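You operate a simulated robot arm through the tools that you are given. There is no shell and no other tool. Be economical: measure what you need, move in short steps, check, and stop when the job is done.

The job below is to be done with a simulated two-armed robot. You get a single attempt, and the scene is never put back.

TASK
Fold both panel flaps out and light the panel cool at brightness 2.
Fine: flaps folded well out past upright first, then the panel power key; leave the boost key alone.

It is judged by the outcome, as a careful person would: the job done as asked, and still so three seconds after it is handed in. It fails if anything else is knocked over, pushed out of place, dropped, spilled or broken. Flat cloth is picked up by pressing the open fingertips on it (5 to 10 N) and closing them slowly along it; thin cloth reads only 2 to 8 mm in the jaws.

THE ROBOT
Two 7-joint arms with fingered hands on one trunk, on a base that drives. Base frame: it is fixed to the floor where the robot stands at the start and does not move with it; the origin is under the middle of the robot, x ahead of it, y to its left, z up. Lengths are in mm, angles in degrees, forces in N, time in s.
The left shoulder is at the start at [70, 172, 1352], the right one opposite. Places, roughly: left panel flap [700, 0, 1000]; panel boost key [600, -200, 1000]; panel brightness dial [600, 0, 1000]; panel colour dial [600, -100, 1000]; panel power key [700, -200, 1000]; right panel flap [800, -200, 1000]. Payload 5 kg a hand.
The tool frame of a hand sits at the grasp point between the pads (the TCP): z along the fingers, y along the line on which they close. The tips reach 43 mm beyond it. The gripper opens to 144 mm. The gripper's body begins 50 mm behind the TCP. The gripper is a hand of 5 fingers: y runs from the thumb to the fingers, the wrist lies at [-21, -124, -221] in the tool frame, and closing takes about 1.5 s.
Orientation is that of the tool frame in the base frame, as a unit quaternion [x, y, z, w]. With the fingers straight down and the wrist toward the robot, the tool's x, y and z point along [0, 1, 0], [1, 0, 0] and [0, 0, -1] of the base frame.

THE INTERFACE
- The arms move only by the tool servo_tool. It takes "left_plan", "right_plan" or both (then of equal length, played together; a hand with none holds still); each is text: rows parted by semicolons, each of 7 numbers parted by spaces: the shift along the base's x, y, z in mm, then the turn, a rotation vector about the base's x, y, z in degrees, then the gripper command, from -1 (fully open) to 1 (shut), values between in proportion. In form: tx ty tz ax ay az claw; .... A call has 1 to 8 rows; each row is the pose to reach, as a shift and turn from the pose commanded when the call began. A row lasts 0.2 s, in which the tool goes at most 50 mm and 8.6 degrees; a call with a longer step from one row to the next is refused whole, and so is a gripper value outside its range. A pose out of reach is approached as far as the arm can. The call stops where the force on the tool passes 90 N (or 10 N more than at its start, if that is more) or the arm is blocked; 0.2 s more then pass. The fingers move at their own pace (about 45 mm/s each) and stop on an object; they squeeze with about 27 N. The grip force told is the motor's: it shows also when the fingers shut on nothing. Time passes only in rows, and 0.2 s behind the last, so rows that repeat a pose let the fingers close. The reply holds the time, the measured pose of the TCP, the force on the tool along the base axes, the opening and the grip force, in the units named above and with some noise, with the torque about the TCP (base axes, N m) and any sound that the robot's microphone picked up.
- Cameras (640 x 400 px; columns grow to the right, rows downward): "scene" is now at [139.2, -10.3, 1599]; the picture's right is [-0.08, -1.00, 0.00], its down [-0.59, 0.05, -0.81] and it looks along [0.81, -0.07, -0.59] (base axes); focal length 268 px, centre (320, 200). "left" rides on the left gripper at [-86, -108, -168] in its tool frame; the picture's right is [-0.80, -0.28, 0.53], its down [0.54, -0.73, 0.42] and it looks along [0.27, 0.63, 0.73] (tool axes); focal length 275 px, centre (320, 200). "right" rides on the right gripper at [86, -108, -168] in its tool frame; the picture's right is [-0.80, 0.28, -0.53], its down [-0.54, -0.73, 0.42] and it looks along [-0.27, 0.63, 0.73] (tool axes); focal length 275 px, centre (320, 200). There is no depth. A picture from a camera that has moved, and an enlarged one, comes with that camera's place and axes in the base frame and with its lens. The place of the scene camera against the robot may be out by one fixed shift of up to 18 mm in any direction.
- capture(camera): a new picture of that camera. The clock stands still meanwhile.
- move_column(by): slides the trunk up (or, below 0, down) by that many mm; the arms and the scene camera ride with it, the base frame stays. It gives what a move gives, with no picture.
- steer(legs): drives the robot by 1 to 6 legs, each [ahead, left, turn to the left] in mm, mm and degrees, along the robot's own axes; the way and the turn of a leg run together, so that a leg with both is an arc; at most 1500 mm and 180 degrees a leg. The arms and the cameras ride along, it lands a little off, and it stops where it bumps. It gives what a move gives.
- grasp_type(shape, hand): the hand has 5 fingers and takes this shape, open, in about a second: jaw (thumb against the fingers, like two jaws); tri (thumb and two fingers); tip (a fingertip pinch); poke (one finger out to press); point (the index stretched); flat (the hand flat); cup (the hand cupped); fist (a fist). The gripper value then closes the fingers along that shape, each until it touches; the sizes above hold for jaw. It gives what a move gives, with no picture.
- head_to(pan, tilt): turns the head with the scene camera to pan (to the left, within 86 degrees either way) and tilt (down, from -29 to 69), counted from straight ahead of the robot. It gives what a move gives.
- zoom(camera, box): a new picture of the part [left, top, right, bottom] of that camera's present view, enlarged. The clock stands still meanwhile.
- finish_job(): hands the job in; it is judged then, once.

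Go step by step. Nothing tells you exact positions but the pictures and the camera data: compare them with the known pose of the tool, close in by small moves and look again before you grip or let go. The budget is 120 turns and 108 pictures, counting those below and the enlarged ones. Unless the task says otherwise, let go and move clear before handing in, and close with one line.

The tools are called after "Emit:" as name(argument=value, ...) on one line, values as JSON. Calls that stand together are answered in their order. servo_tool: Moves the arms, as the interface text tells. Its arguments: {"type":"object","properties":{"left_plan":{"type":"string"},"right_plan":{"type":"string"}},"required":[]} The other tools are called the same way: move_column (by) slides the trunk up or down; grasp_type (shape, hand) gives the hand a shape; steer (legs) drives the base; head_to (pan, tilt) turns the head that bears the scene camera; capture (camera) takes a picture; zoom (camera, box) takes an enlarged picture of a part of a camera's view; finish_job () hands the job in.

At the start:

```text
clock: 0.0
left_position: [732.3, 170.5, 1297.2]
left_tcp_rot: [0.707, 0.707, 0.0, -0.001]
left_contact_force: [0.2, 0.4, 0.1]
left_wrist_torque: [-0.01, -0.02, -0.01]
left_grip_width: 143.8
left_grasp_force: 0.1
left_shape: jaw
right_position: [728.9, -400.0, 1286.1]
right_tcp_rot: [0.707, 0.707, 0.0, 0.0]
right_contact_force: [0.0, 0.4, -0.4]
right_wrist_torque: [0.0, -0.04, -0.01]
right_grip_width: 143.9
right_grasp_force: 0.0
right_shape: jaw
trunk travel left (down, up): [-450.0, 490.0]
robot x, y, heading: [-1.6, 1.8, -0.3]
head pan, tilt: [-4.7, 36.1]
```

scene: 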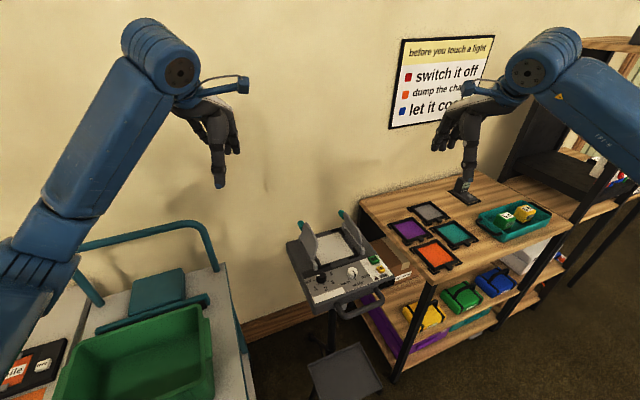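
right: 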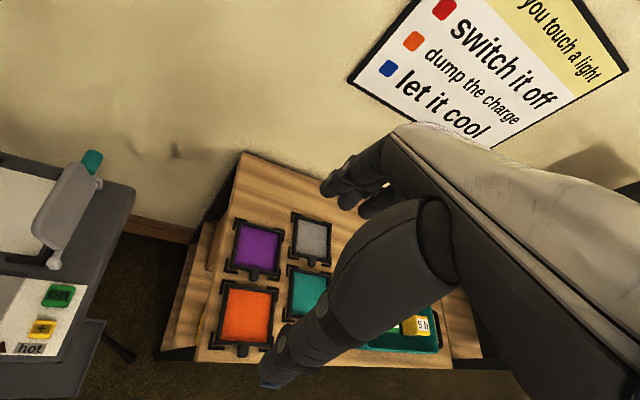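
left: 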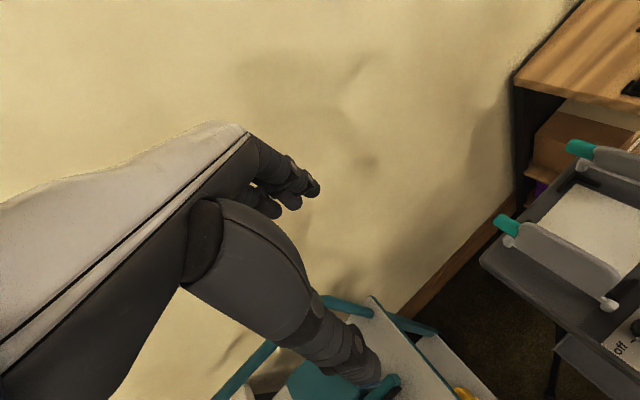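

I see the panel ahead with two flaps standing partly up, dials and keys in front. I'll zoom in to read it.

Emit:
zoom(camera="scene", box=[270, 200, 414, 320])

Emit:
zoom(camera="right", box=[0, 140, 160, 370])

Emit:
zoom(camera="left", box=[470, 120, 640, 400])

```text
3.33 times, centred on (342, 260) of scene
camera zoom: at [139.2, -10.3, 1599.0], right [-0.08, -1.0, 0.0], down [-0.59, 0.05, -0.81], along [0.81, -0.07, -0.59], focal length 892 px, centre (247, 0)
```

zoom: 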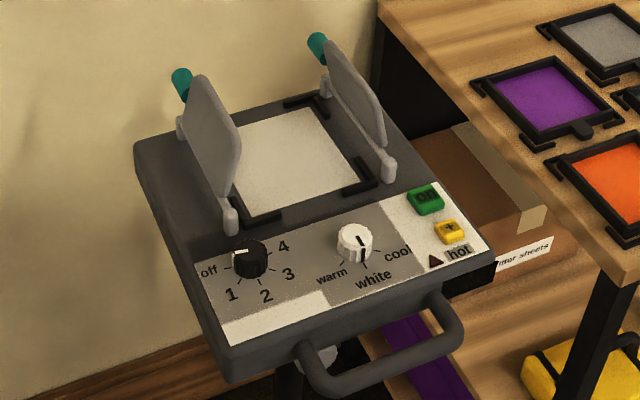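

```text
1.74 times, centred on (80, 255) of right
camera zoom: at [622.5, -313.0, 1453.8], right [0.28, -0.8, 0.53], down [-0.73, -0.54, -0.42], along [0.63, -0.27, -0.73], focal length 479 px, centre (737, 104)
```

zoom: 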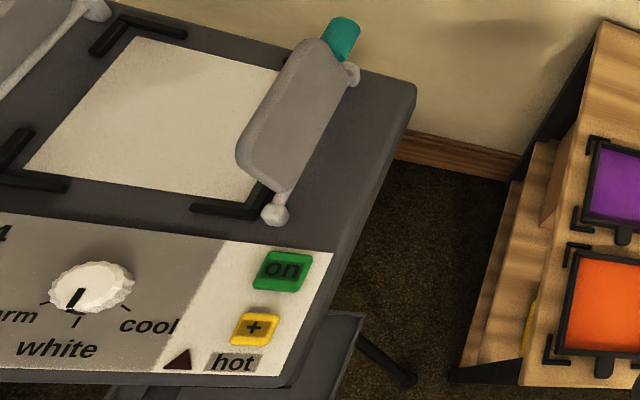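

```text
1.43 times, centred on (555, 260) of left
camera zoom: at [624.3, 84.3, 1466.8], right [-0.28, -0.8, -0.53], down [-0.73, 0.54, -0.42], along [0.63, 0.27, -0.73], focal length 393 px, centre (-16, 114)
```

zoom: 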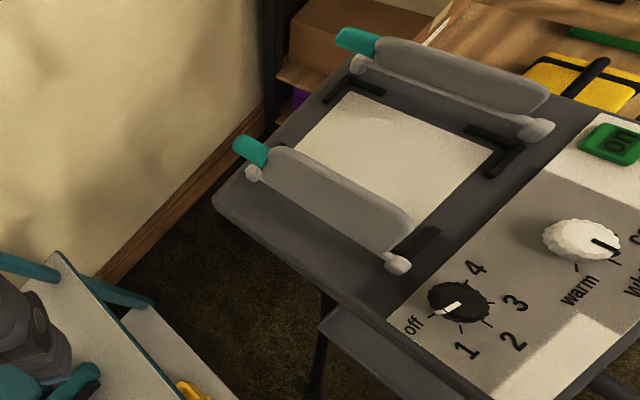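

The panel is at about z 1000: power key near (659,-213), boost (622,-224), dials near (603,-47) and (610,-142). Both flaps lean inward. I'll shape both hands to poke and look from the wrist cameras.

Emit:
grasp_type(hand="left", shape="poke")

Emit:
grasp_type(hand="right", shape="poke")

Emit:
head_to(pan=-10, tilt=45)

Emit:
capture(camera="left")

Emit:
capture(camera="right")

Emit:
capture(camera="scene")

```text
clock: 0.9
left_position: [731.3, 170.8, 1298.0]
left_tcp_rot: [0.707, 0.707, 0.0, 0.0]
left_contact_force: [0.3, -0.3, -0.1]
left_wrist_torque: [0.01, 0.0, 0.03]
left_grip_width: 0.0
left_grasp_force: 0.1
left_shape: poke
right_position: [730.9, -399.9, 1285.9]
right_tcp_rot: [0.708, 0.707, 0.0, 0.0]
right_contact_force: [0.1, -0.3, 0.4]
right_wrist_torque: [0.03, -0.03, 0.03]
right_grip_width: 143.5
right_grasp_force: 0.0
right_shape: jaw
trunk travel left (down, up): [-450.0, 490.0]
robot x, y, heading: [-1.2, -4.6, -0.1]
head pan, tilt: [-4.7, 36.1]
```

```text
clock: 1.8
left_position: [732.0, 170.6, 1299.1]
left_tcp_rot: [0.707, 0.707, -0.001, 0.0]
left_contact_force: [0.2, -0.6, 0.5]
left_wrist_torque: [-0.02, 0.01, 0.01]
left_grip_width: 0.0
left_grasp_force: 0.0
left_shape: poke
right_position: [730.9, -398.9, 1285.9]
right_tcp_rot: [0.707, 0.707, 0.0, 0.001]
right_contact_force: [0.4, 0.0, 0.0]
right_wrist_torque: [-0.01, 0.0, 0.0]
right_grip_width: 0.1
right_grasp_force: 0.1
right_shape: poke
trunk travel left (down, up): [-450.0, 490.0]
robot x, y, heading: [0.1, -1.4, -0.2]
head pan, tilt: [-4.7, 36.1]
```

```text
clock: 2.5
left_position: [731.6, 170.5, 1297.9]
left_tcp_rot: [0.707, 0.707, -0.001, 0.0]
left_contact_force: [0.0, 0.3, 0.0]
left_wrist_torque: [-0.03, -0.02, 0.0]
left_grip_width: 0.0
left_grasp_force: 0.0
left_shape: poke
right_position: [731.9, -398.2, 1285.8]
right_tcp_rot: [0.707, 0.707, 0.001, 0.0]
right_contact_force: [-0.4, 0.0, -0.1]
right_wrist_torque: [0.02, 0.01, 0.0]
right_grip_width: 0.0
right_grasp_force: 0.0
right_shape: poke
trunk travel left (down, up): [-450.0, 490.0]
robot x, y, heading: [0.9, -1.2, -0.2]
head pan, tilt: [-10.0, 45.0]
```

```text
101 pictures are left
camera left: at [624.3, 84.3, 1466.8], right [-0.28, -0.8, -0.53], down [-0.73, 0.54, -0.42], along [0.63, 0.27, -0.73], focal length 275 px, centre (320, 200)
```

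left: 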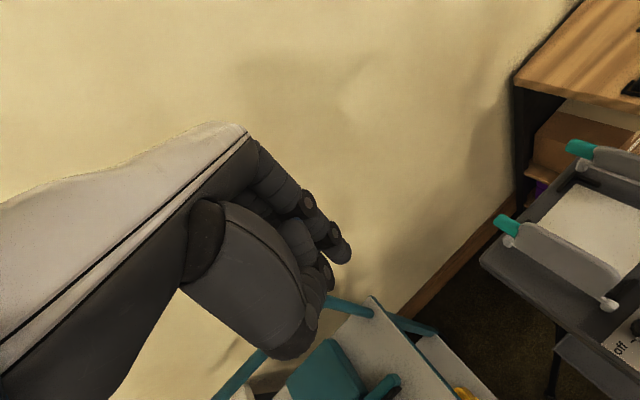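

```text
100 pictures are left
camera right: at [622.5, -313.0, 1453.8], right [0.28, -0.8, 0.53], down [-0.73, -0.54, -0.42], along [0.63, -0.27, -0.73], focal length 275 px, centre (320, 200)
```

right: 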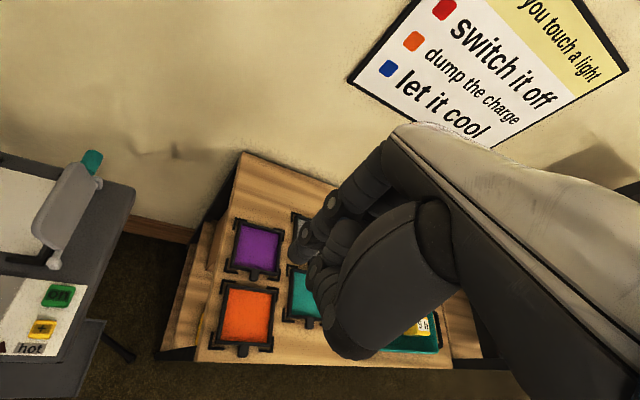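

```text
99 pictures are left
camera scene: at [132.2, -17.2, 1585.9], right [-0.17, -0.98, 0.0], down [-0.7, 0.12, -0.71], along [0.7, -0.12, -0.71], focal length 268 px, centre (320, 200)
```

scene: 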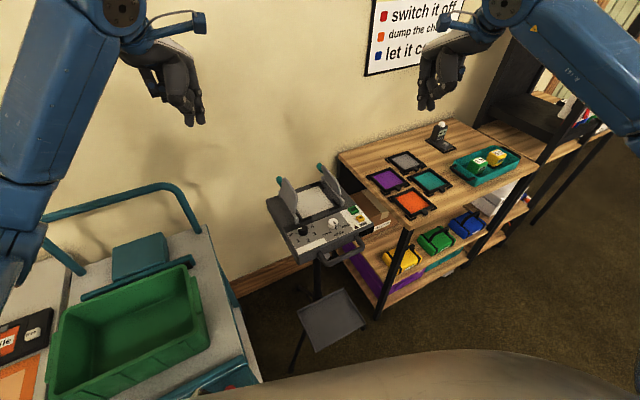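

Emit:
zoom(camera="scene", box=[260, 160, 380, 235])

Emit:
zoom(camera="left", box=[480, 130, 640, 330])

Emit:
zoom(camera="scene", box=[285, 210, 365, 260])

```text
5.33 times, centred on (320, 198) of scene
camera zoom: at [132.2, -17.2, 1585.9], right [-0.17, -0.98, 0.0], down [-0.7, 0.12, -0.71], along [0.7, -0.12, -0.71], focal length 1427 px, centre (320, 213)
```

zoom: 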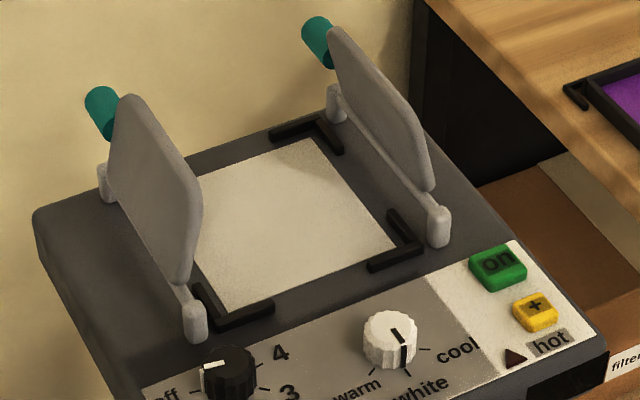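

```text
2.00 times, centred on (560, 230) of left
camera zoom: at [624.3, 84.3, 1466.8], right [-0.28, -0.8, -0.53], down [-0.73, 0.54, -0.42], along [0.63, 0.27, -0.73], focal length 551 px, centre (-160, 140)
```

zoom: 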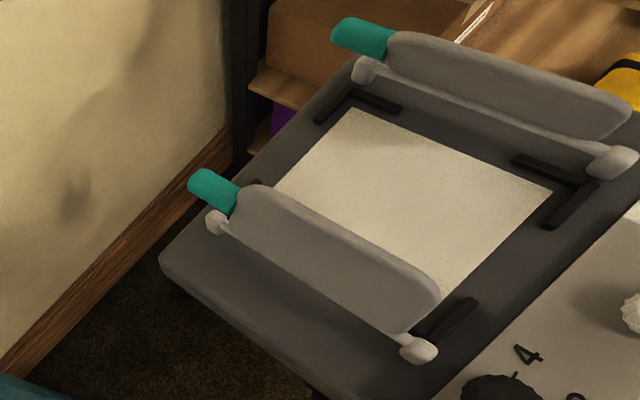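

```text
8.00 times, centred on (325, 235) of scene
camera zoom: at [132.2, -17.2, 1585.9], right [-0.17, -0.98, 0.0], down [-0.7, 0.12, -0.71], along [0.7, -0.12, -0.71], focal length 2141 px, centre (280, -80)
```

zoom: 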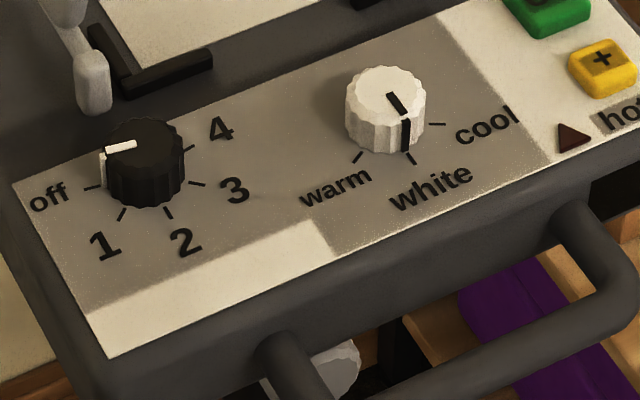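

Dials: brightness at off, colour at white (each step ≈55-60° CCW). The flaps stand nearly upright, leaning slightly inward, with hinges at about z 1005 and the panel yawed about 17°. I'll bring the left hand above the gap, inside the left flap.

Emit:
servo_tool(left_plan="-4 -45 -20 0 0 0 1; -8 -90 -40 0 0 0 1; -12 -135 -60 0 0 0 1; -16 -180 -80 0 0 0 1; -21 -225 -98 0 0 0 1; -21 -225 -130 0 0 0 1")

Emit:
zoom(camera="scene", box=[240, 100, 400, 220])

Emit:
capture(camera="left")

Emit:
zoom(camera="right", box=[0, 60, 200, 280])

```text
clock: 3.9
left_position: [710.2, -52.8, 1169.8]
left_tcp_rot: [0.706, 0.708, 0.0, 0.001]
left_contact_force: [-0.1, 0.6, -0.4]
left_wrist_torque: [-0.02, 0.05, -0.02]
left_grip_width: 0.0
left_grasp_force: 0.1
left_shape: poke
right_position: [731.3, -398.0, 1285.7]
right_tcp_rot: [0.707, 0.707, -0.002, -0.001]
right_contact_force: [0.3, 1.0, -1.2]
right_wrist_torque: [-0.05, 0.03, -0.01]
right_grip_width: 0.0
right_grasp_force: 0.1
right_shape: poke
trunk travel left (down, up): [-450.0, 490.0]
robot x, y, heading: [-1.8, -4.9, 0.1]
head pan, tilt: [-10.0, 45.0]
```

```text
3.33 times, centred on (320, 160) of scene
camera zoom: at [132.7, -15.4, 1585.9], right [-0.17, -0.98, 0.0], down [-0.7, 0.12, -0.71], along [0.7, -0.12, -0.71], focal length 892 px, centre (320, 333)
```

zoom: 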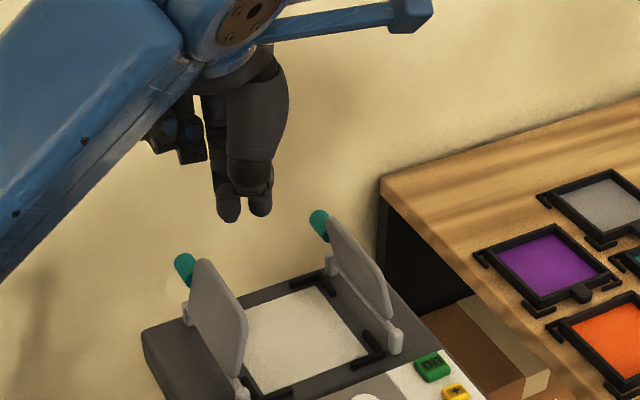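

```text
94 pictures are left
camera left: at [602.9, -139.5, 1337.5], right [-0.28, -0.8, -0.53], down [-0.73, 0.54, -0.42], along [0.63, 0.27, -0.73], focal length 275 px, centre (320, 200)
```

left: 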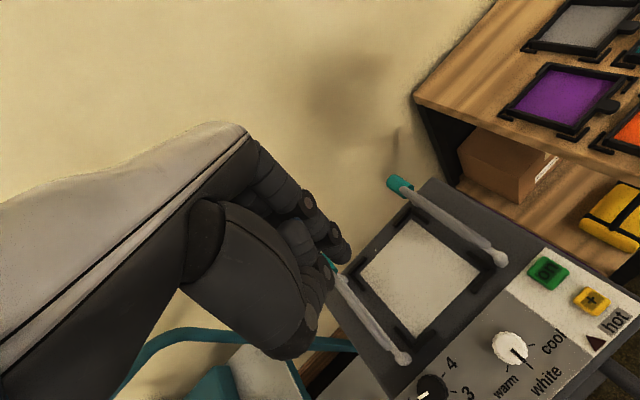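

```text
1.82 times, centred on (100, 170) of right
camera zoom: at [623.1, -311.1, 1454.0], right [0.28, -0.8, 0.53], down [-0.73, -0.54, -0.42], along [0.63, -0.27, -0.73], focal length 500 px, centre (720, 254)
```

zoom: 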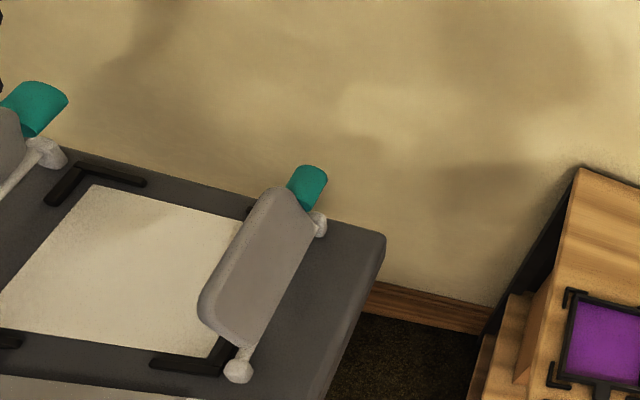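

The finger is above the gap with two fingertips near y -40 and -63. I'll shift inward, descend to z≈1100, then sweep outward along the panel's lateral axis.

Emit:
servo_tool(left_plan="3 -25 0 0 0 0 1; 3 -25 -35 0 0 0 1; 3 -25 -70 0 0 0 1; 3 -25 -70 0 0 0 1")

Emit:
zoom(camera="scene", box=[240, 100, 400, 220])

Emit:
capture(camera="left")

Emit:
zoom(camera="right", box=[0, 60, 200, 280])

```text
clock: 4.9
left_position: [712.6, -81.1, 1098.7]
left_tcp_rot: [0.707, 0.708, 0.001, -0.001]
left_contact_force: [-0.9, 0.3, 0.6]
left_wrist_torque: [0.02, 0.0, 0.01]
left_grip_width: 0.0
left_grasp_force: 0.1
left_shape: poke
right_position: [730.8, -399.9, 1284.9]
right_tcp_rot: [0.708, 0.706, 0.0, 0.0]
right_contact_force: [0.5, -0.1, -1.0]
right_wrist_torque: [0.03, -0.06, 0.05]
right_grip_width: 0.0
right_grasp_force: 0.1
right_shape: poke
trunk travel left (down, up): [-450.0, 490.0]
robot x, y, heading: [-1.3, -1.4, -0.0]
head pan, tilt: [-10.0, 45.0]
```

```text
3.33 times, centred on (320, 160) of scene
camera zoom: at [132.0, -18.7, 1585.8], right [-0.17, -0.98, 0.0], down [-0.7, 0.12, -0.71], along [0.7, -0.12, -0.71], focal length 892 px, centre (320, 333)
```

zoom: 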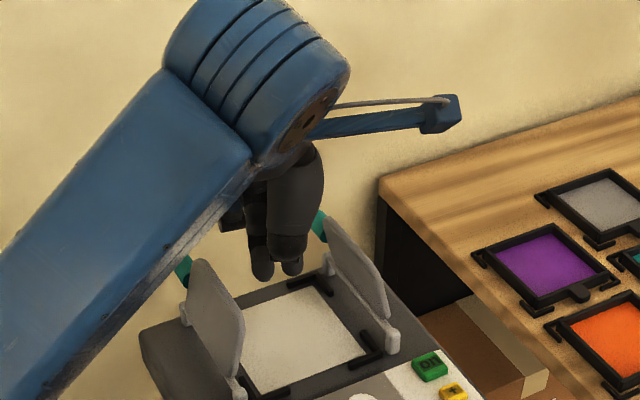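

```text
91 pictures are left
camera left: at [605.2, -167.4, 1267.2], right [-0.28, -0.8, -0.53], down [-0.73, 0.54, -0.42], along [0.63, 0.27, -0.73], focal length 275 px, centre (320, 200)
```

left: 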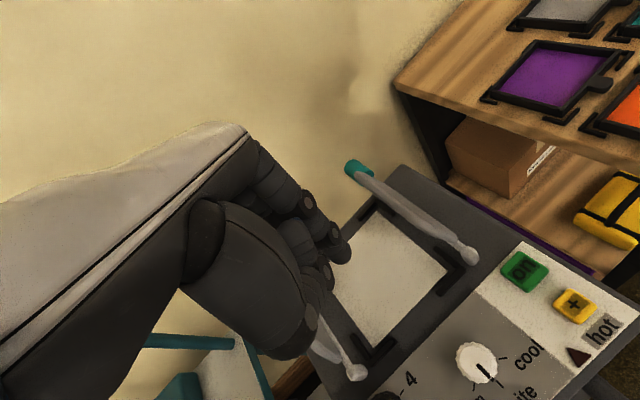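

```text
1.82 times, centred on (100, 170) of right
camera zoom: at [622.3, -314.5, 1453.6], right [0.28, -0.8, 0.53], down [-0.73, -0.54, -0.42], along [0.63, -0.27, -0.73], focal length 500 px, centre (720, 254)
```

zoom: 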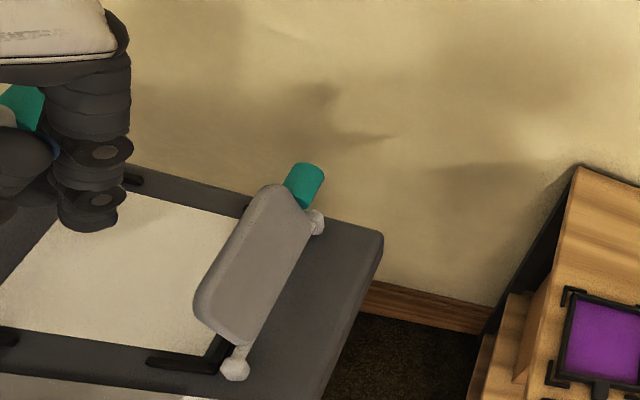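

The fingers are inside the left flap, clear of both. Sweep outward.

Emit:
servo_tool(left_plan="-4 14 0 0 0 0 1; -9 30 0 0 0 0 1; -13 44 0 0 0 0 1; -17 57 0 0 0 0 1; -21 70 0 0 0 0 1; -25 84 0 0 0 0 1; -29 96 0 0 0 0 1")

Emit:
zoom(camera="scene", box=[240, 100, 400, 220])

Emit:
zoom(camera="right", box=[0, 60, 200, 280])

```text
clock: 6.5
left_position: [684.0, 16.9, 1099.4]
left_tcp_rot: [0.707, 0.707, 0.0, 0.0]
left_contact_force: [-0.6, 0.2, -0.1]
left_wrist_torque: [0.0, 0.01, -0.01]
left_grip_width: 0.0
left_grasp_force: 0.0
left_shape: poke
right_position: [730.3, -398.9, 1286.3]
right_tcp_rot: [0.707, 0.707, 0.0, 0.001]
right_contact_force: [0.1, -0.4, 0.6]
right_wrist_torque: [-0.05, -0.01, 0.0]
right_grip_width: 0.0
right_grasp_force: 0.1
right_shape: poke
trunk travel left (down, up): [-450.0, 490.0]
robot x, y, heading: [2.3, -1.9, -0.1]
head pan, tilt: [-10.0, 45.0]
```

```text
3.33 times, centred on (320, 160) of scene
camera zoom: at [131.9, -16.8, 1585.9], right [-0.17, -0.98, 0.0], down [-0.7, 0.12, -0.71], along [0.7, -0.12, -0.71], focal length 892 px, centre (320, 333)
```

zoom: 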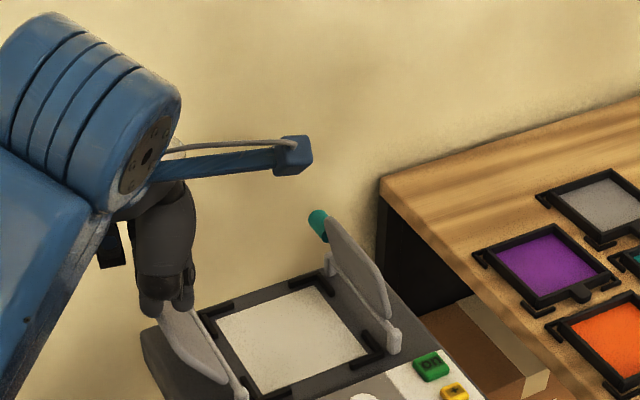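

```text
1.82 times, centred on (100, 170) of right
camera zoom: at [622.3, -312.6, 1454.0], right [0.28, -0.8, 0.53], down [-0.73, -0.54, -0.42], along [0.63, -0.27, -0.73], focal length 500 px, centre (720, 254)
```

zoom: 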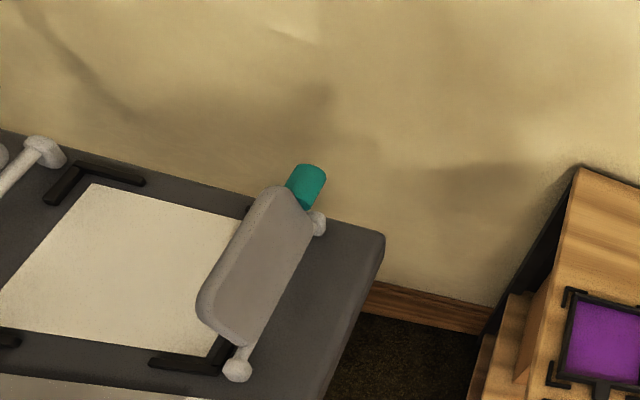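

The left flap has folded out. I'll press gently down a little, then rise clear and check it stays.

Emit:
servo_tool(left_plan="0 0 -8 0 0 0 1; 0 0 -16 0 0 0 1; 0 0 -24 0 0 0 1")

Emit:
servo_tool(left_plan="0 0 40 0 0 0 1; 0 0 90 0 0 0 1; 0 40 120 0 0 0 1; 0 80 140 0 0 0 1; 0 120 150 0 0 0 1; 0 160 150 0 0 0 1")

Emit:
zoom(camera="scene", box=[240, 140, 400, 260])

Emit:
capture(camera="left")

```text
clock: 7.3
left_position: [683.0, 14.4, 1070.4]
left_tcp_rot: [0.709, 0.705, -0.002, -0.002]
left_contact_force: [0.4, 1.2, 0.0]
left_wrist_torque: [-0.05, 0.06, -0.05]
left_grip_width: 0.1
left_grasp_force: 0.0
left_shape: poke
right_position: [730.1, -399.2, 1285.6]
right_tcp_rot: [0.708, 0.706, -0.001, 0.0]
right_contact_force: [1.1, -0.8, -0.9]
right_wrist_torque: [0.03, -0.03, 0.02]
right_grip_width: 0.1
right_grasp_force: 0.0
right_shape: poke
trunk travel left (down, up): [-450.0, 490.0]
robot x, y, heading: [2.0, 3.3, -0.0]
head pan, tilt: [-10.0, 45.0]
```

```text
clock: 8.7
left_position: [684.3, 177.4, 1222.5]
left_tcp_rot: [0.708, 0.706, -0.001, 0.0]
left_contact_force: [-0.1, 0.8, 0.6]
left_wrist_torque: [-0.03, -0.04, -0.05]
left_grip_width: 0.0
left_grasp_force: 0.0
left_shape: poke
right_position: [729.7, -397.8, 1288.5]
right_tcp_rot: [0.708, 0.706, -0.001, 0.001]
right_contact_force: [1.0, 0.3, -0.3]
right_wrist_torque: [-0.04, 0.0, -0.01]
right_grip_width: 0.1
right_grasp_force: 0.0
right_shape: poke
trunk travel left (down, up): [-450.0, 490.0]
robot x, y, heading: [-4.3, -2.2, -0.2]
head pan, tilt: [-10.0, 45.0]
```

```text
3.33 times, centred on (320, 200) of scene
camera zoom: at [131.4, -15.4, 1585.9], right [-0.17, -0.98, 0.0], down [-0.7, 0.12, -0.71], along [0.7, -0.12, -0.71], focal length 892 px, centre (320, 200)
```

zoom: 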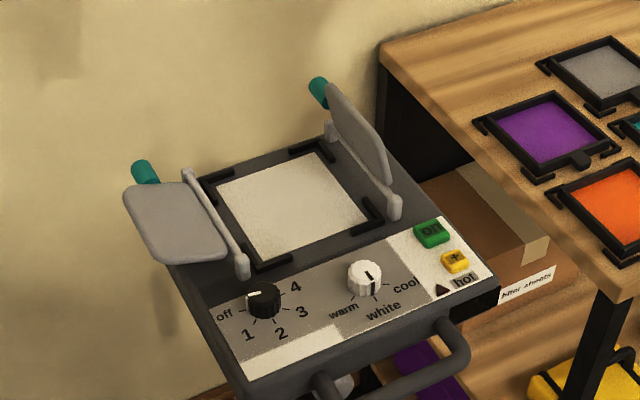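

```text
86 pictures are left
camera left: at [576.9, 92.4, 1392.2], right [-0.29, -0.8, -0.53], down [-0.72, 0.54, -0.42], along [0.63, 0.27, -0.73], focal length 275 px, centre (320, 200)
```

left: 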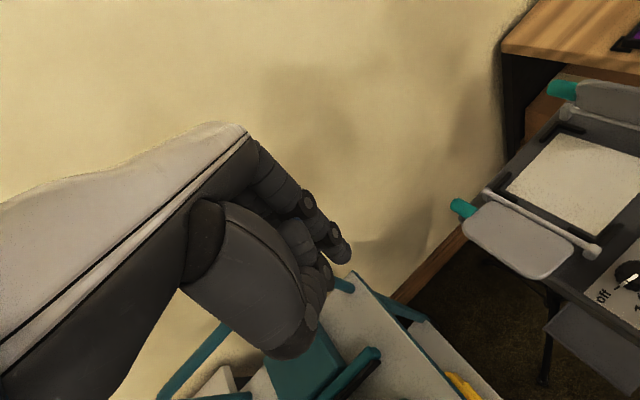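

The left flap lies well out and stays. Now the right hand, mirrored: go above (724,-103), descend, then sweep outward.

Emit:
servo_tool(right_plan="-1 49 0 0 0 0 1; -2 98 0 0 0 0 1; -3 147 0 0 0 0 1; -4 196 0 0 0 0 1; -5 245 -15 0 0 0 1; -6 280 -50 0 0 0 1; -6 297 -90 0 0 0 1; -6 297 -116 0 0 0 1")

Emit:
zoom(camera="scene", box=[240, 100, 400, 220])

Emit:
capture(camera="right")

```text
refused: row 5 steps farther than a row can; nothing moved
```

```text
3.33 times, centred on (320, 160) of scene
camera zoom: at [131.4, -15.4, 1585.9], right [-0.17, -0.98, 0.0], down [-0.7, 0.12, -0.71], along [0.7, -0.12, -0.71], focal length 892 px, centre (320, 333)
```

zoom: 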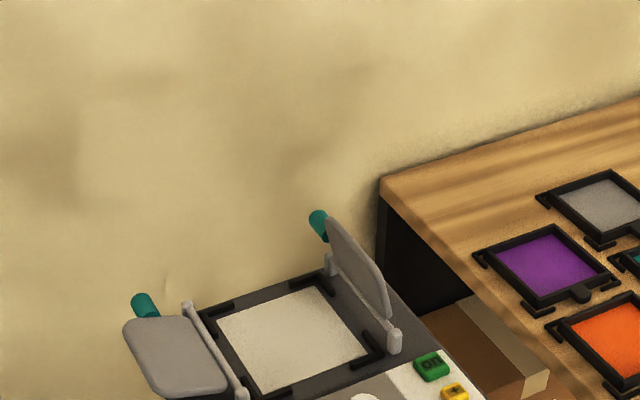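

```text
84 pictures are left
camera right: at [621.6, -311.6, 1454.6], right [0.28, -0.8, 0.54], down [-0.73, -0.54, -0.42], along [0.63, -0.27, -0.73], focal length 275 px, centre (320, 200)
```

right: 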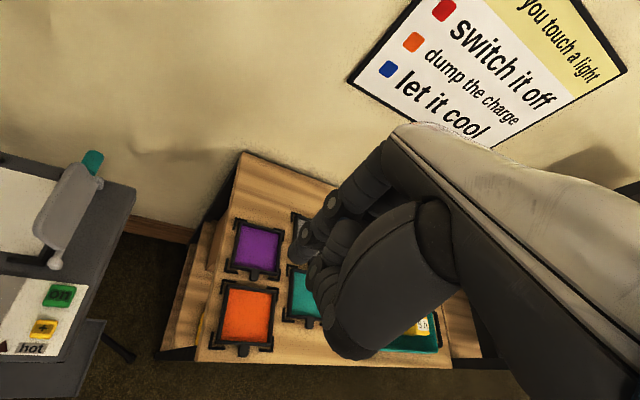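

A step was slightly too long; I'll resend with shorter steps.

Emit:
servo_tool(right_plan="-1 47 0 0 0 0 1; -2 94 0 0 0 0 1; -3 141 0 0 0 0 1; -4 188 0 0 0 0 1; -5 235 -5 0 0 0 1; -6 275 -25 0 0 0 1; -6 297 -65 0 0 0 1; -6 297 -110 0 0 0 1")

Emit:
zoom(camera="scene", box=[240, 100, 400, 220])

Emit:
capture(camera="right")

```text
clock: 10.5
left_position: [686.4, 175.6, 1223.6]
left_tcp_rot: [0.708, 0.707, 0.0, 0.0]
left_contact_force: [-0.5, -0.4, 0.3]
left_wrist_torque: [0.03, 0.05, 0.01]
left_grip_width: 0.1
left_grasp_force: 0.0
left_shape: poke
right_position: [725.0, -101.7, 1176.1]
right_tcp_rot: [0.707, 0.707, 0.001, -0.001]
right_contact_force: [0.4, 0.2, -0.5]
right_wrist_torque: [0.02, 0.02, 0.02]
right_grip_width: 0.0
right_grasp_force: 0.1
right_shape: poke
trunk travel left (down, up): [-450.0, 490.0]
robot x, y, heading: [-1.0, -0.3, 0.2]
head pan, tilt: [-10.0, 45.0]
```

```text
3.33 times, centred on (320, 160) of scene
camera zoom: at [132.7, -18.3, 1585.9], right [-0.17, -0.98, 0.0], down [-0.7, 0.12, -0.71], along [0.7, -0.12, -0.71], focal length 892 px, centre (320, 333)
```

zoom: 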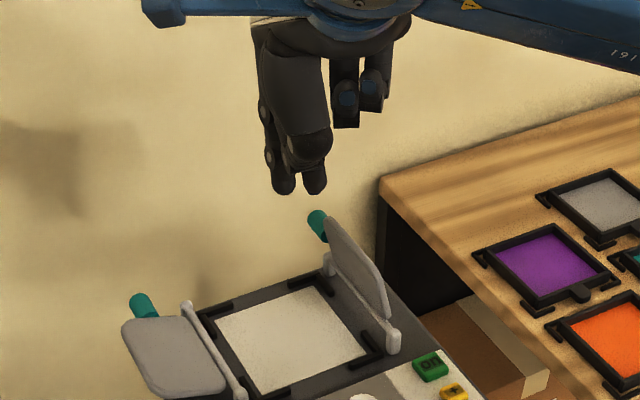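

```text
82 pictures are left
camera right: at [617.0, -16.9, 1344.4], right [0.28, -0.8, 0.53], down [-0.73, -0.54, -0.42], along [0.63, -0.27, -0.73], focal length 275 px, centre (320, 200)
```

right: 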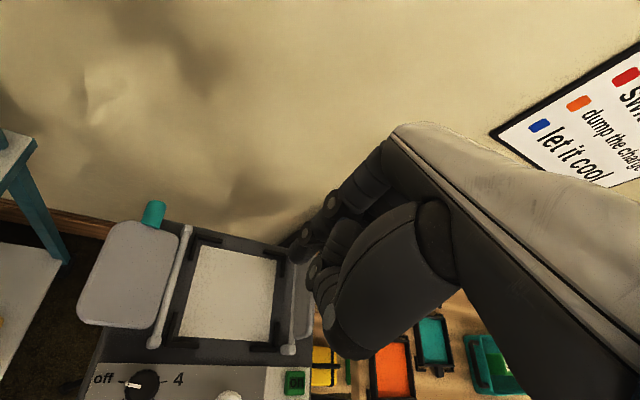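

Emit:
servo_tool(right_plan="0 0 -40 0 0 0 1; 0 0 -76 0 0 0 1; 4 -14 -76 0 0 0 1; 9 -30 -76 0 0 0 1; 13 -44 -76 0 0 0 1; 17 -57 -76 0 0 0 1; 21 -70 -76 0 0 0 1; 25 -84 -76 0 0 0 1")

Emit:
servo_tool(right_plan="4 -14 0 0 0 0 1; 5 -17 -10 0 0 0 1; 5 -17 -20 0 0 0 1; 5 -17 -26 0 0 0 1")

Emit:
zoom(camera="scene", box=[240, 100, 400, 220])

```text
clock: 12.3
left_position: [685.5, 174.8, 1223.7]
left_tcp_rot: [0.708, 0.707, 0.0, -0.001]
left_contact_force: [0.3, -0.5, 1.6]
left_wrist_torque: [0.02, 0.03, 0.02]
left_grip_width: 0.0
left_grasp_force: 0.1
left_shape: poke
right_position: [750.4, -186.8, 1099.8]
right_tcp_rot: [0.707, 0.707, 0.001, 0.0]
right_contact_force: [0.4, 0.6, -1.3]
right_wrist_torque: [0.04, 0.0, -0.03]
right_grip_width: 0.0
right_grasp_force: 0.0
right_shape: poke
trunk travel left (down, up): [-450.0, 490.0]
robot x, y, heading: [-3.3, -1.3, -0.1]
head pan, tilt: [-10.0, 45.0]
```

```text
clock: 13.3
left_position: [682.7, 170.4, 1225.2]
left_tcp_rot: [0.708, 0.707, 0.001, -0.001]
left_contact_force: [0.1, 0.2, -0.2]
left_wrist_torque: [0.01, 0.0, 0.02]
left_grip_width: 0.0
left_grasp_force: 0.1
left_shape: poke
right_position: [755.9, -211.4, 1078.4]
right_tcp_rot: [0.71, 0.704, 0.003, 0.004]
right_contact_force: [10.9, -33.5, 33.7]
right_wrist_torque: [-1.23, -0.53, 0.2]
right_grip_width: 0.0
right_grasp_force: 0.0
right_shape: poke
trunk travel left (down, up): [-450.0, 490.0]
robot x, y, heading: [3.0, -1.2, 0.0]
head pan, tilt: [-10.0, 45.0]
```

```text
3.33 times, centred on (320, 160) of scene
camera zoom: at [130.3, -22.4, 1586.5], right [-0.18, -0.98, 0.0], down [-0.7, 0.13, -0.71], along [0.7, -0.12, -0.71], focal length 892 px, centre (320, 333)
```

zoom: 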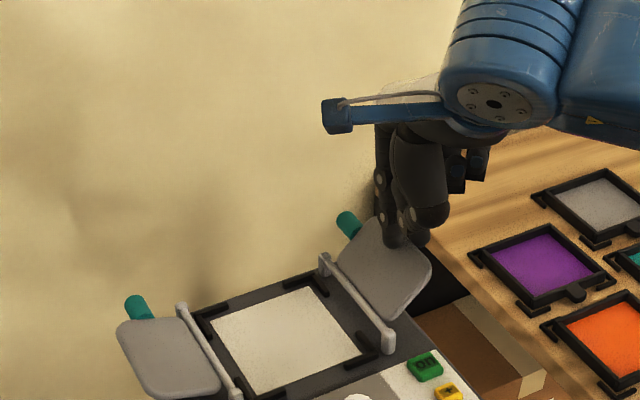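

The right flap is out against its stop (33 N), so I back straight off and check.

Emit:
servo_tool(right_plan="-3 8 10 0 0 0 1; -5 15 40 0 0 0 1; -5 15 85 0 0 0 1; -5 -30 100 0 0 0 1; -5 -75 100 0 0 0 1; -5 -120 100 0 0 0 1; -5 -165 100 0 0 0 1")

Emit:
zoom(camera="scene", box=[240, 140, 400, 260])

Emit:
capture(camera="right")

```text
clock: 14.9
left_position: [684.8, 174.7, 1226.2]
left_tcp_rot: [0.707, 0.707, 0.001, -0.001]
left_contact_force: [-0.4, 0.4, 0.3]
left_wrist_torque: [0.04, -0.03, 0.01]
left_grip_width: 0.2
left_grasp_force: 0.1
left_shape: poke
right_position: [750.8, -370.8, 1174.0]
right_tcp_rot: [0.706, 0.708, 0.0, -0.001]
right_contact_force: [0.2, -1.7, -0.4]
right_wrist_torque: [0.03, 0.0, 0.01]
right_grip_width: 0.0
right_grasp_force: 0.0
right_shape: poke
trunk travel left (down, up): [-450.0, 490.0]
robot x, y, heading: [-1.8, 2.9, 0.1]
head pan, tilt: [-10.0, 45.0]
```

```text
3.33 times, centred on (320, 200) of scene
camera zoom: at [130.9, -20.2, 1585.9], right [-0.17, -0.98, 0.0], down [-0.7, 0.12, -0.71], along [0.7, -0.12, -0.71], focal length 892 px, centre (320, 200)
```

zoom: 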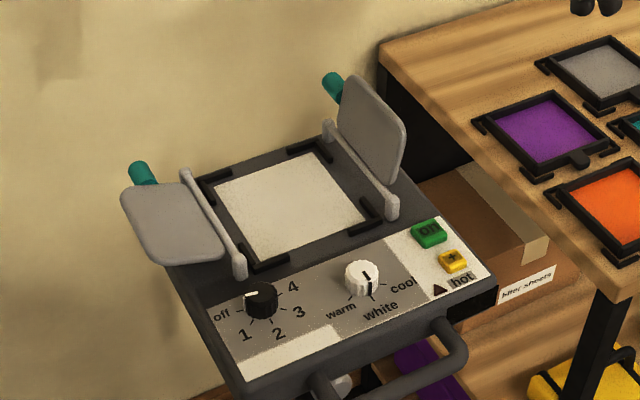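

```text
79 pictures are left
camera right: at [641.1, -285.3, 1341.3], right [0.28, -0.8, 0.53], down [-0.73, -0.54, -0.42], along [0.63, -0.27, -0.73], focal length 275 px, centre (320, 200)
```

right: 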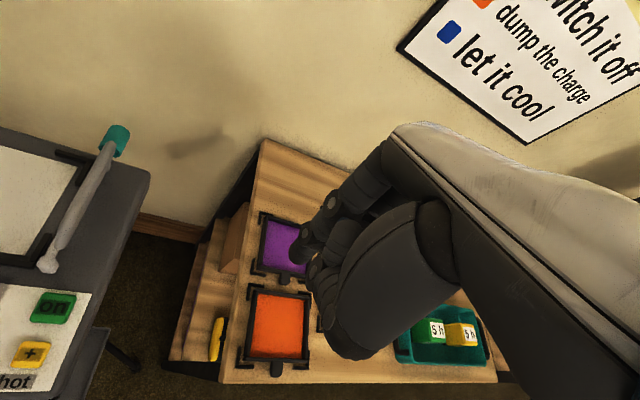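

The right flap sprang or dragged back to only slightly past upright. I'll take a close look before pushing it further.

Emit:
zoom(camera="scene", box=[310, 150, 390, 205])

Emit:
zoom(camera="right", box=[0, 100, 170, 290])

```text
7.27 times, centred on (350, 178) of scene
camera zoom: at [130.9, -20.2, 1585.9], right [-0.17, -0.98, 0.0], down [-0.7, 0.12, -0.71], along [0.7, -0.12, -0.71], focal length 1946 px, centre (102, 364)
```

zoom: 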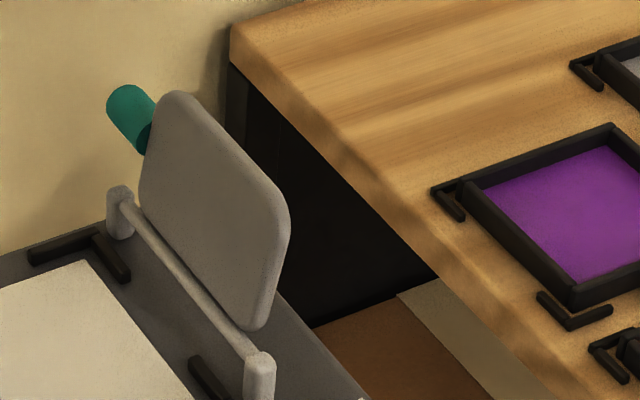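

```text
2.11 times, centred on (85, 195) of right
camera zoom: at [641.1, -285.3, 1341.3], right [0.28, -0.8, 0.53], down [-0.73, -0.54, -0.42], along [0.63, -0.27, -0.73], focal length 580 px, centre (815, 210)
```

zoom: 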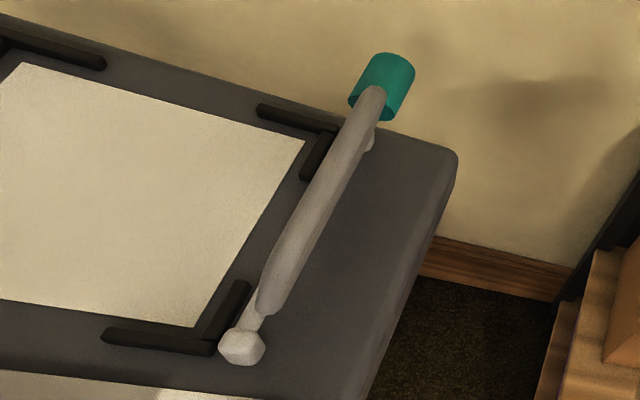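

It's leaning only ~13° outward. I'll redo with a longer arc and then retreat straight up.

Emit:
servo_tool(right_plan="-3 46 10 0 0 0 1; -6 92 10 0 0 0 1; -9 138 10 0 0 0 1; -12 184 10 0 0 0 1; -16 230 5 0 0 0 1; -16 230 -35 0 0 0 1; -16 230 -74 0 0 0 1")

Emit:
servo_tool(right_plan="7 -24 0 0 0 0 1; 13 -43 0 0 0 0 1; 17 -57 -5 0 0 0 1; 22 -72 -12 0 0 0 1; 25 -81 -20 0 0 0 1")

Emit:
zoom(camera="scene", box=[280, 120, 400, 205])

Emit:
capture(camera="right")

```text
clock: 16.5
left_position: [685.9, 176.5, 1223.8]
left_tcp_rot: [0.706, 0.708, -0.001, -0.001]
left_contact_force: [-0.2, 0.2, -0.5]
left_wrist_torque: [-0.01, 0.02, 0.03]
left_grip_width: 0.1
left_grasp_force: 0.1
left_shape: poke
right_position: [734.6, -136.8, 1100.7]
right_tcp_rot: [0.707, 0.707, 0.0, 0.0]
right_contact_force: [0.7, -0.3, 1.1]
right_wrist_torque: [-0.03, 0.02, -0.02]
right_grip_width: 0.1
right_grasp_force: 0.2
right_shape: poke
trunk travel left (down, up): [-450.0, 490.0]
robot x, y, heading: [3.6, 1.0, -0.4]
head pan, tilt: [-10.0, 45.0]
```

```text
clock: 17.7
left_position: [686.3, 176.2, 1223.6]
left_tcp_rot: [0.707, 0.707, 0.001, 0.0]
left_contact_force: [-0.1, 0.3, -0.4]
left_wrist_torque: [0.01, -0.01, -0.01]
left_grip_width: 0.1
left_grasp_force: 0.0
left_shape: poke
right_position: [759.1, -219.0, 1079.6]
right_tcp_rot: [0.707, 0.707, 0.0, 0.0]
right_contact_force: [0.1, -0.4, 0.0]
right_wrist_torque: [0.0, -0.03, -0.02]
right_grip_width: 0.2
right_grasp_force: 0.1
right_shape: poke
trunk travel left (down, up): [-450.0, 490.0]
robot x, y, heading: [-2.8, 1.1, 0.1]
head pan, tilt: [-10.0, 45.0]
```

```text
4.71 times, centred on (340, 162) of scene
camera zoom: at [132.3, -17.4, 1585.8], right [-0.17, -0.98, 0.0], down [-0.7, 0.12, -0.71], along [0.7, -0.12, -0.71], focal length 1260 px, centre (226, 376)
```

zoom: 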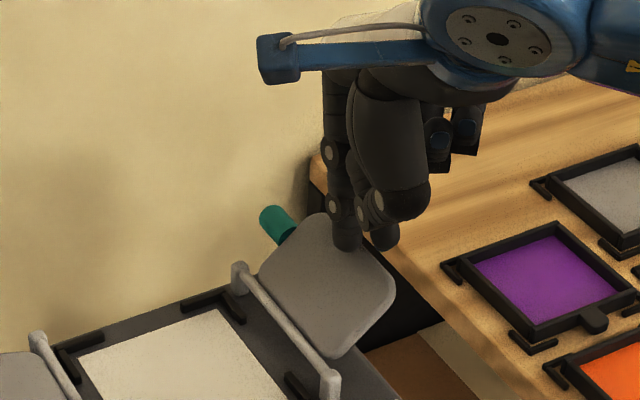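

```text
75 pictures are left
camera right: at [650.3, -133.5, 1248.1], right [0.28, -0.8, 0.53], down [-0.73, -0.54, -0.42], along [0.63, -0.27, -0.73], focal length 275 px, centre (320, 200)
```

right: 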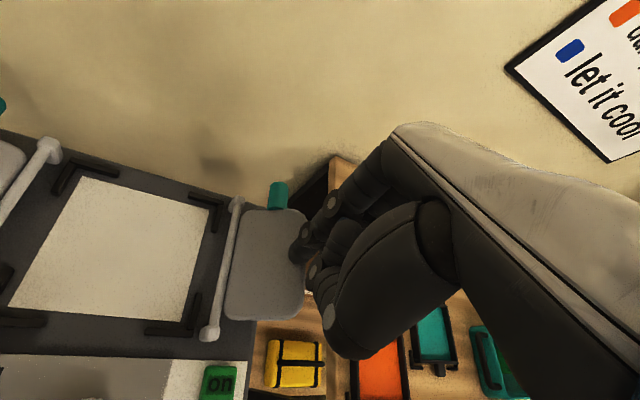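

The flap is well out with no force. To avoid catching its edge, I retreat outward and up.

Emit:
servo_tool(right_plan="3 -10 4 0 0 0 1; 6 -20 16 0 0 0 1; 9 -30 40 0 0 0 1; 9 -40 85 0 0 0 1; 5 -75 115 0 0 0 1; 0 -120 120 0 0 0 1; 0 -150 120 0 0 0 1")

Emit:
zoom(camera="scene", box=[240, 140, 400, 260])

```text
clock: 19.3
left_position: [684.9, 177.4, 1223.3]
left_tcp_rot: [0.707, 0.707, 0.0, 0.0]
left_contact_force: [0.4, 0.1, 0.9]
left_wrist_torque: [0.01, -0.04, -0.01]
left_grip_width: 0.2
left_grasp_force: 0.0
left_shape: poke
right_position: [759.7, -368.5, 1198.6]
right_tcp_rot: [0.707, 0.707, 0.0, 0.0]
right_contact_force: [-0.4, 0.6, 0.3]
right_wrist_torque: [-0.03, -0.02, 0.01]
right_grip_width: 0.0
right_grasp_force: 0.1
right_shape: poke
trunk travel left (down, up): [-450.0, 490.0]
robot x, y, heading: [1.5, 2.8, -0.4]
head pan, tilt: [-10.0, 45.0]
```

```text
3.33 times, centred on (320, 200) of scene
camera zoom: at [132.0, -17.7, 1585.8], right [-0.17, -0.98, 0.0], down [-0.7, 0.12, -0.71], along [0.7, -0.12, -0.71], focal length 892 px, centre (320, 200)
```

zoom: 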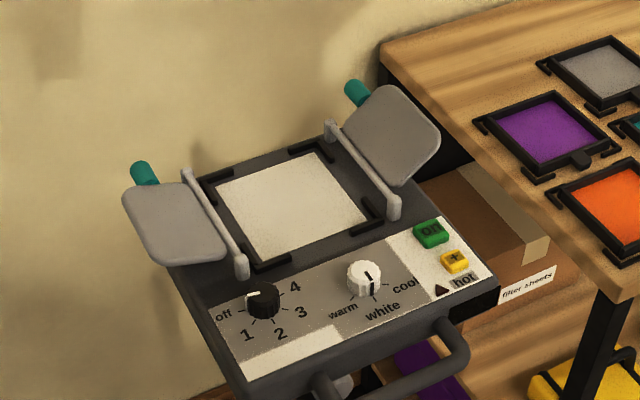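

The right flap rests ~50° past upright and the left ~65°. I'll press the right one down further from directly above, carefully, and retreat straight up.

Emit:
servo_tool(right_plan="-2 45 0 0 0 0 1; -4 90 0 0 0 0 1; -7 135 0 0 0 0 1; -9 174 0 0 0 0 1; -9 174 -40 0 0 0 1; -9 174 -80 0 0 0 1; -9 174 -100 0 0 0 1; -9 174 -110 0 0 0 1")

Emit:
zoom(camera="scene", box=[280, 120, 400, 205])

Emit:
capture(camera="right")

```text
clock: 21.1
left_position: [685.3, 175.7, 1223.5]
left_tcp_rot: [0.707, 0.707, 0.001, 0.0]
left_contact_force: [0.0, 0.4, 0.2]
left_wrist_torque: [0.03, 0.0, -0.01]
left_grip_width: 0.0
left_grasp_force: 0.1
left_shape: poke
right_position: [751.0, -195.2, 1088.9]
right_tcp_rot: [0.707, 0.707, 0.0, 0.0]
right_contact_force: [-0.3, -0.8, -0.3]
right_wrist_torque: [0.05, -0.01, -0.01]
right_grip_width: 0.3
right_grasp_force: 0.1
right_shape: poke
trunk travel left (down, up): [-450.0, 490.0]
robot x, y, heading: [1.1, -0.7, 0.2]
head pan, tilt: [-10.0, 45.0]
```

```text
4.71 times, centred on (340, 162) of scene
camera zoom: at [132.2, -17.9, 1585.8], right [-0.17, -0.98, 0.0], down [-0.7, 0.12, -0.71], along [0.7, -0.12, -0.71], focal length 1260 px, centre (226, 376)
```

zoom: 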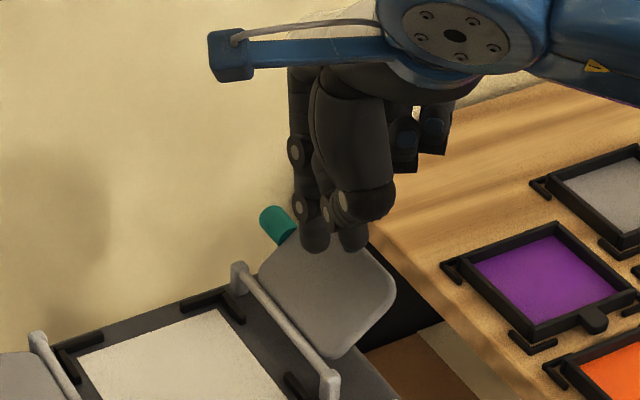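

```text
72 pictures are left
camera right: at [642.1, -109.7, 1257.0], right [0.28, -0.8, 0.53], down [-0.73, -0.54, -0.42], along [0.63, -0.27, -0.73], focal length 275 px, centre (320, 200)
```

right: 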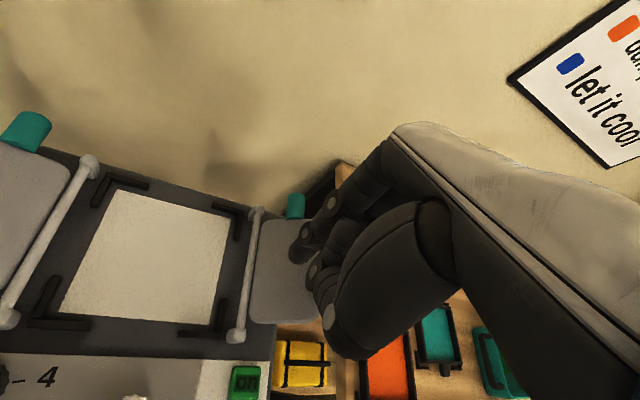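

Emit:
servo_tool(right_plan="0 0 -4 0 0 0 1; 0 0 -8 0 0 0 1; 0 0 -12 0 0 0 1")

Emit:
servo_tool(right_plan="0 0 -3 0 0 0 1; 0 0 -6 0 0 0 1")

Emit:
zoom(camera="scene", box=[280, 120, 400, 205])

```text
clock: 21.9
left_position: [684.9, 176.3, 1223.9]
left_tcp_rot: [0.707, 0.707, 0.0, 0.001]
left_contact_force: [0.3, 0.2, -0.4]
left_wrist_torque: [-0.02, -0.02, 0.01]
left_grip_width: 0.1
left_grasp_force: 0.1
left_shape: poke
right_position: [750.2, -194.7, 1077.4]
right_tcp_rot: [0.708, 0.706, 0.0, 0.0]
right_contact_force: [0.4, -0.2, -0.4]
right_wrist_torque: [0.0, 0.0, 0.0]
right_grip_width: 0.0
right_grasp_force: 0.1
right_shape: poke
trunk travel left (down, up): [-450.0, 490.0]
robot x, y, heading: [0.4, -4.5, 0.1]
head pan, tilt: [-10.0, 45.0]
```

```text
clock: 22.5
left_position: [684.7, 177.0, 1222.5]
left_tcp_rot: [0.707, 0.707, -0.001, 0.001]
left_contact_force: [-1.1, 0.8, 0.1]
left_wrist_torque: [-0.02, -0.03, 0.01]
left_grip_width: 0.0
left_grasp_force: 0.1
left_shape: poke
right_position: [750.6, -195.3, 1072.1]
right_tcp_rot: [0.707, 0.707, 0.0, 0.001]
right_contact_force: [0.2, 0.1, -0.5]
right_wrist_torque: [-0.02, 0.01, 0.0]
right_grip_width: 0.0
right_grasp_force: 0.1
right_shape: poke
trunk travel left (down, up): [-450.0, 490.0]
robot x, y, heading: [-1.4, -1.2, -0.2]
head pan, tilt: [-10.0, 45.0]
```

```text
4.71 times, centred on (340, 162) of scene
camera zoom: at [132.2, -17.1, 1585.8], right [-0.17, -0.98, 0.0], down [-0.7, 0.12, -0.71], along [0.7, -0.12, -0.71], focal length 1260 px, centre (226, 376)
```

zoom: 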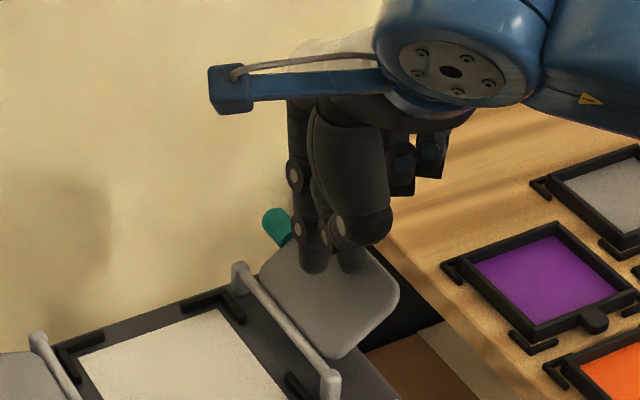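

The flap moves down with negligible force. Continue in small steps.

Emit:
servo_tool(right_plan="0 0 -3 0 0 0 1; 0 0 -6 0 0 0 1")

Emit:
servo_tool(right_plan="0 0 -3 0 0 0 1; 0 0 -6 0 0 0 1")

Emit:
zoom(camera="scene", box=[280, 120, 400, 205])

```text
clock: 23.1
left_position: [685.1, 176.3, 1223.4]
left_tcp_rot: [0.707, 0.707, 0.0, 0.0]
left_contact_force: [0.0, -0.3, -0.2]
left_wrist_torque: [0.01, 0.04, 0.05]
left_grip_width: 0.1
left_grasp_force: 0.1
left_shape: poke
right_position: [749.3, -194.5, 1066.0]
right_tcp_rot: [0.707, 0.707, 0.0, 0.0]
right_contact_force: [-0.4, -0.9, 0.3]
right_wrist_torque: [0.02, 0.0, -0.01]
right_grip_width: 0.0
right_grasp_force: 0.1
right_shape: poke
trunk travel left (down, up): [-450.0, 490.0]
robot x, y, heading: [-0.1, 0.3, 0.2]
head pan, tilt: [-10.0, 45.0]
```

```text
clock: 23.7
left_position: [684.6, 177.3, 1224.0]
left_tcp_rot: [0.707, 0.707, 0.0, 0.0]
left_contact_force: [-0.4, 0.2, -0.5]
left_wrist_torque: [-0.02, 0.01, 0.0]
left_grip_width: 0.2
left_grasp_force: 0.0
left_shape: poke
right_position: [749.7, -195.1, 1059.8]
right_tcp_rot: [0.707, 0.707, 0.0, -0.001]
right_contact_force: [-0.7, 0.8, -1.2]
right_wrist_torque: [-0.02, -0.02, -0.01]
right_grip_width: 0.0
right_grasp_force: 0.1
right_shape: poke
trunk travel left (down, up): [-450.0, 490.0]
robot x, y, heading: [-2.4, 0.7, 0.1]
head pan, tilt: [-10.0, 45.0]
```

```text
4.71 times, centred on (340, 162) of scene
camera zoom: at [132.2, -17.2, 1585.8], right [-0.17, -0.98, 0.0], down [-0.7, 0.12, -0.71], along [0.7, -0.12, -0.71], focal length 1260 px, centre (226, 376)
```

zoom: 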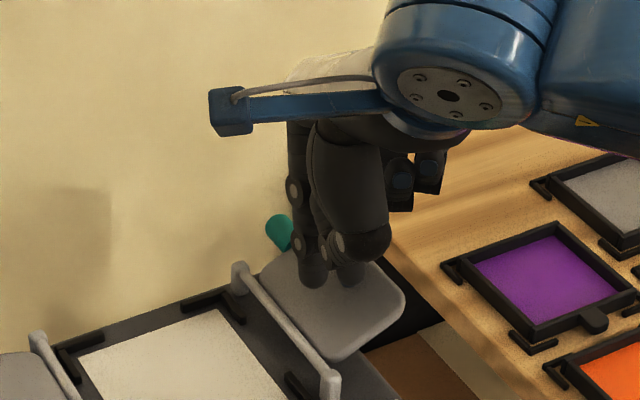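

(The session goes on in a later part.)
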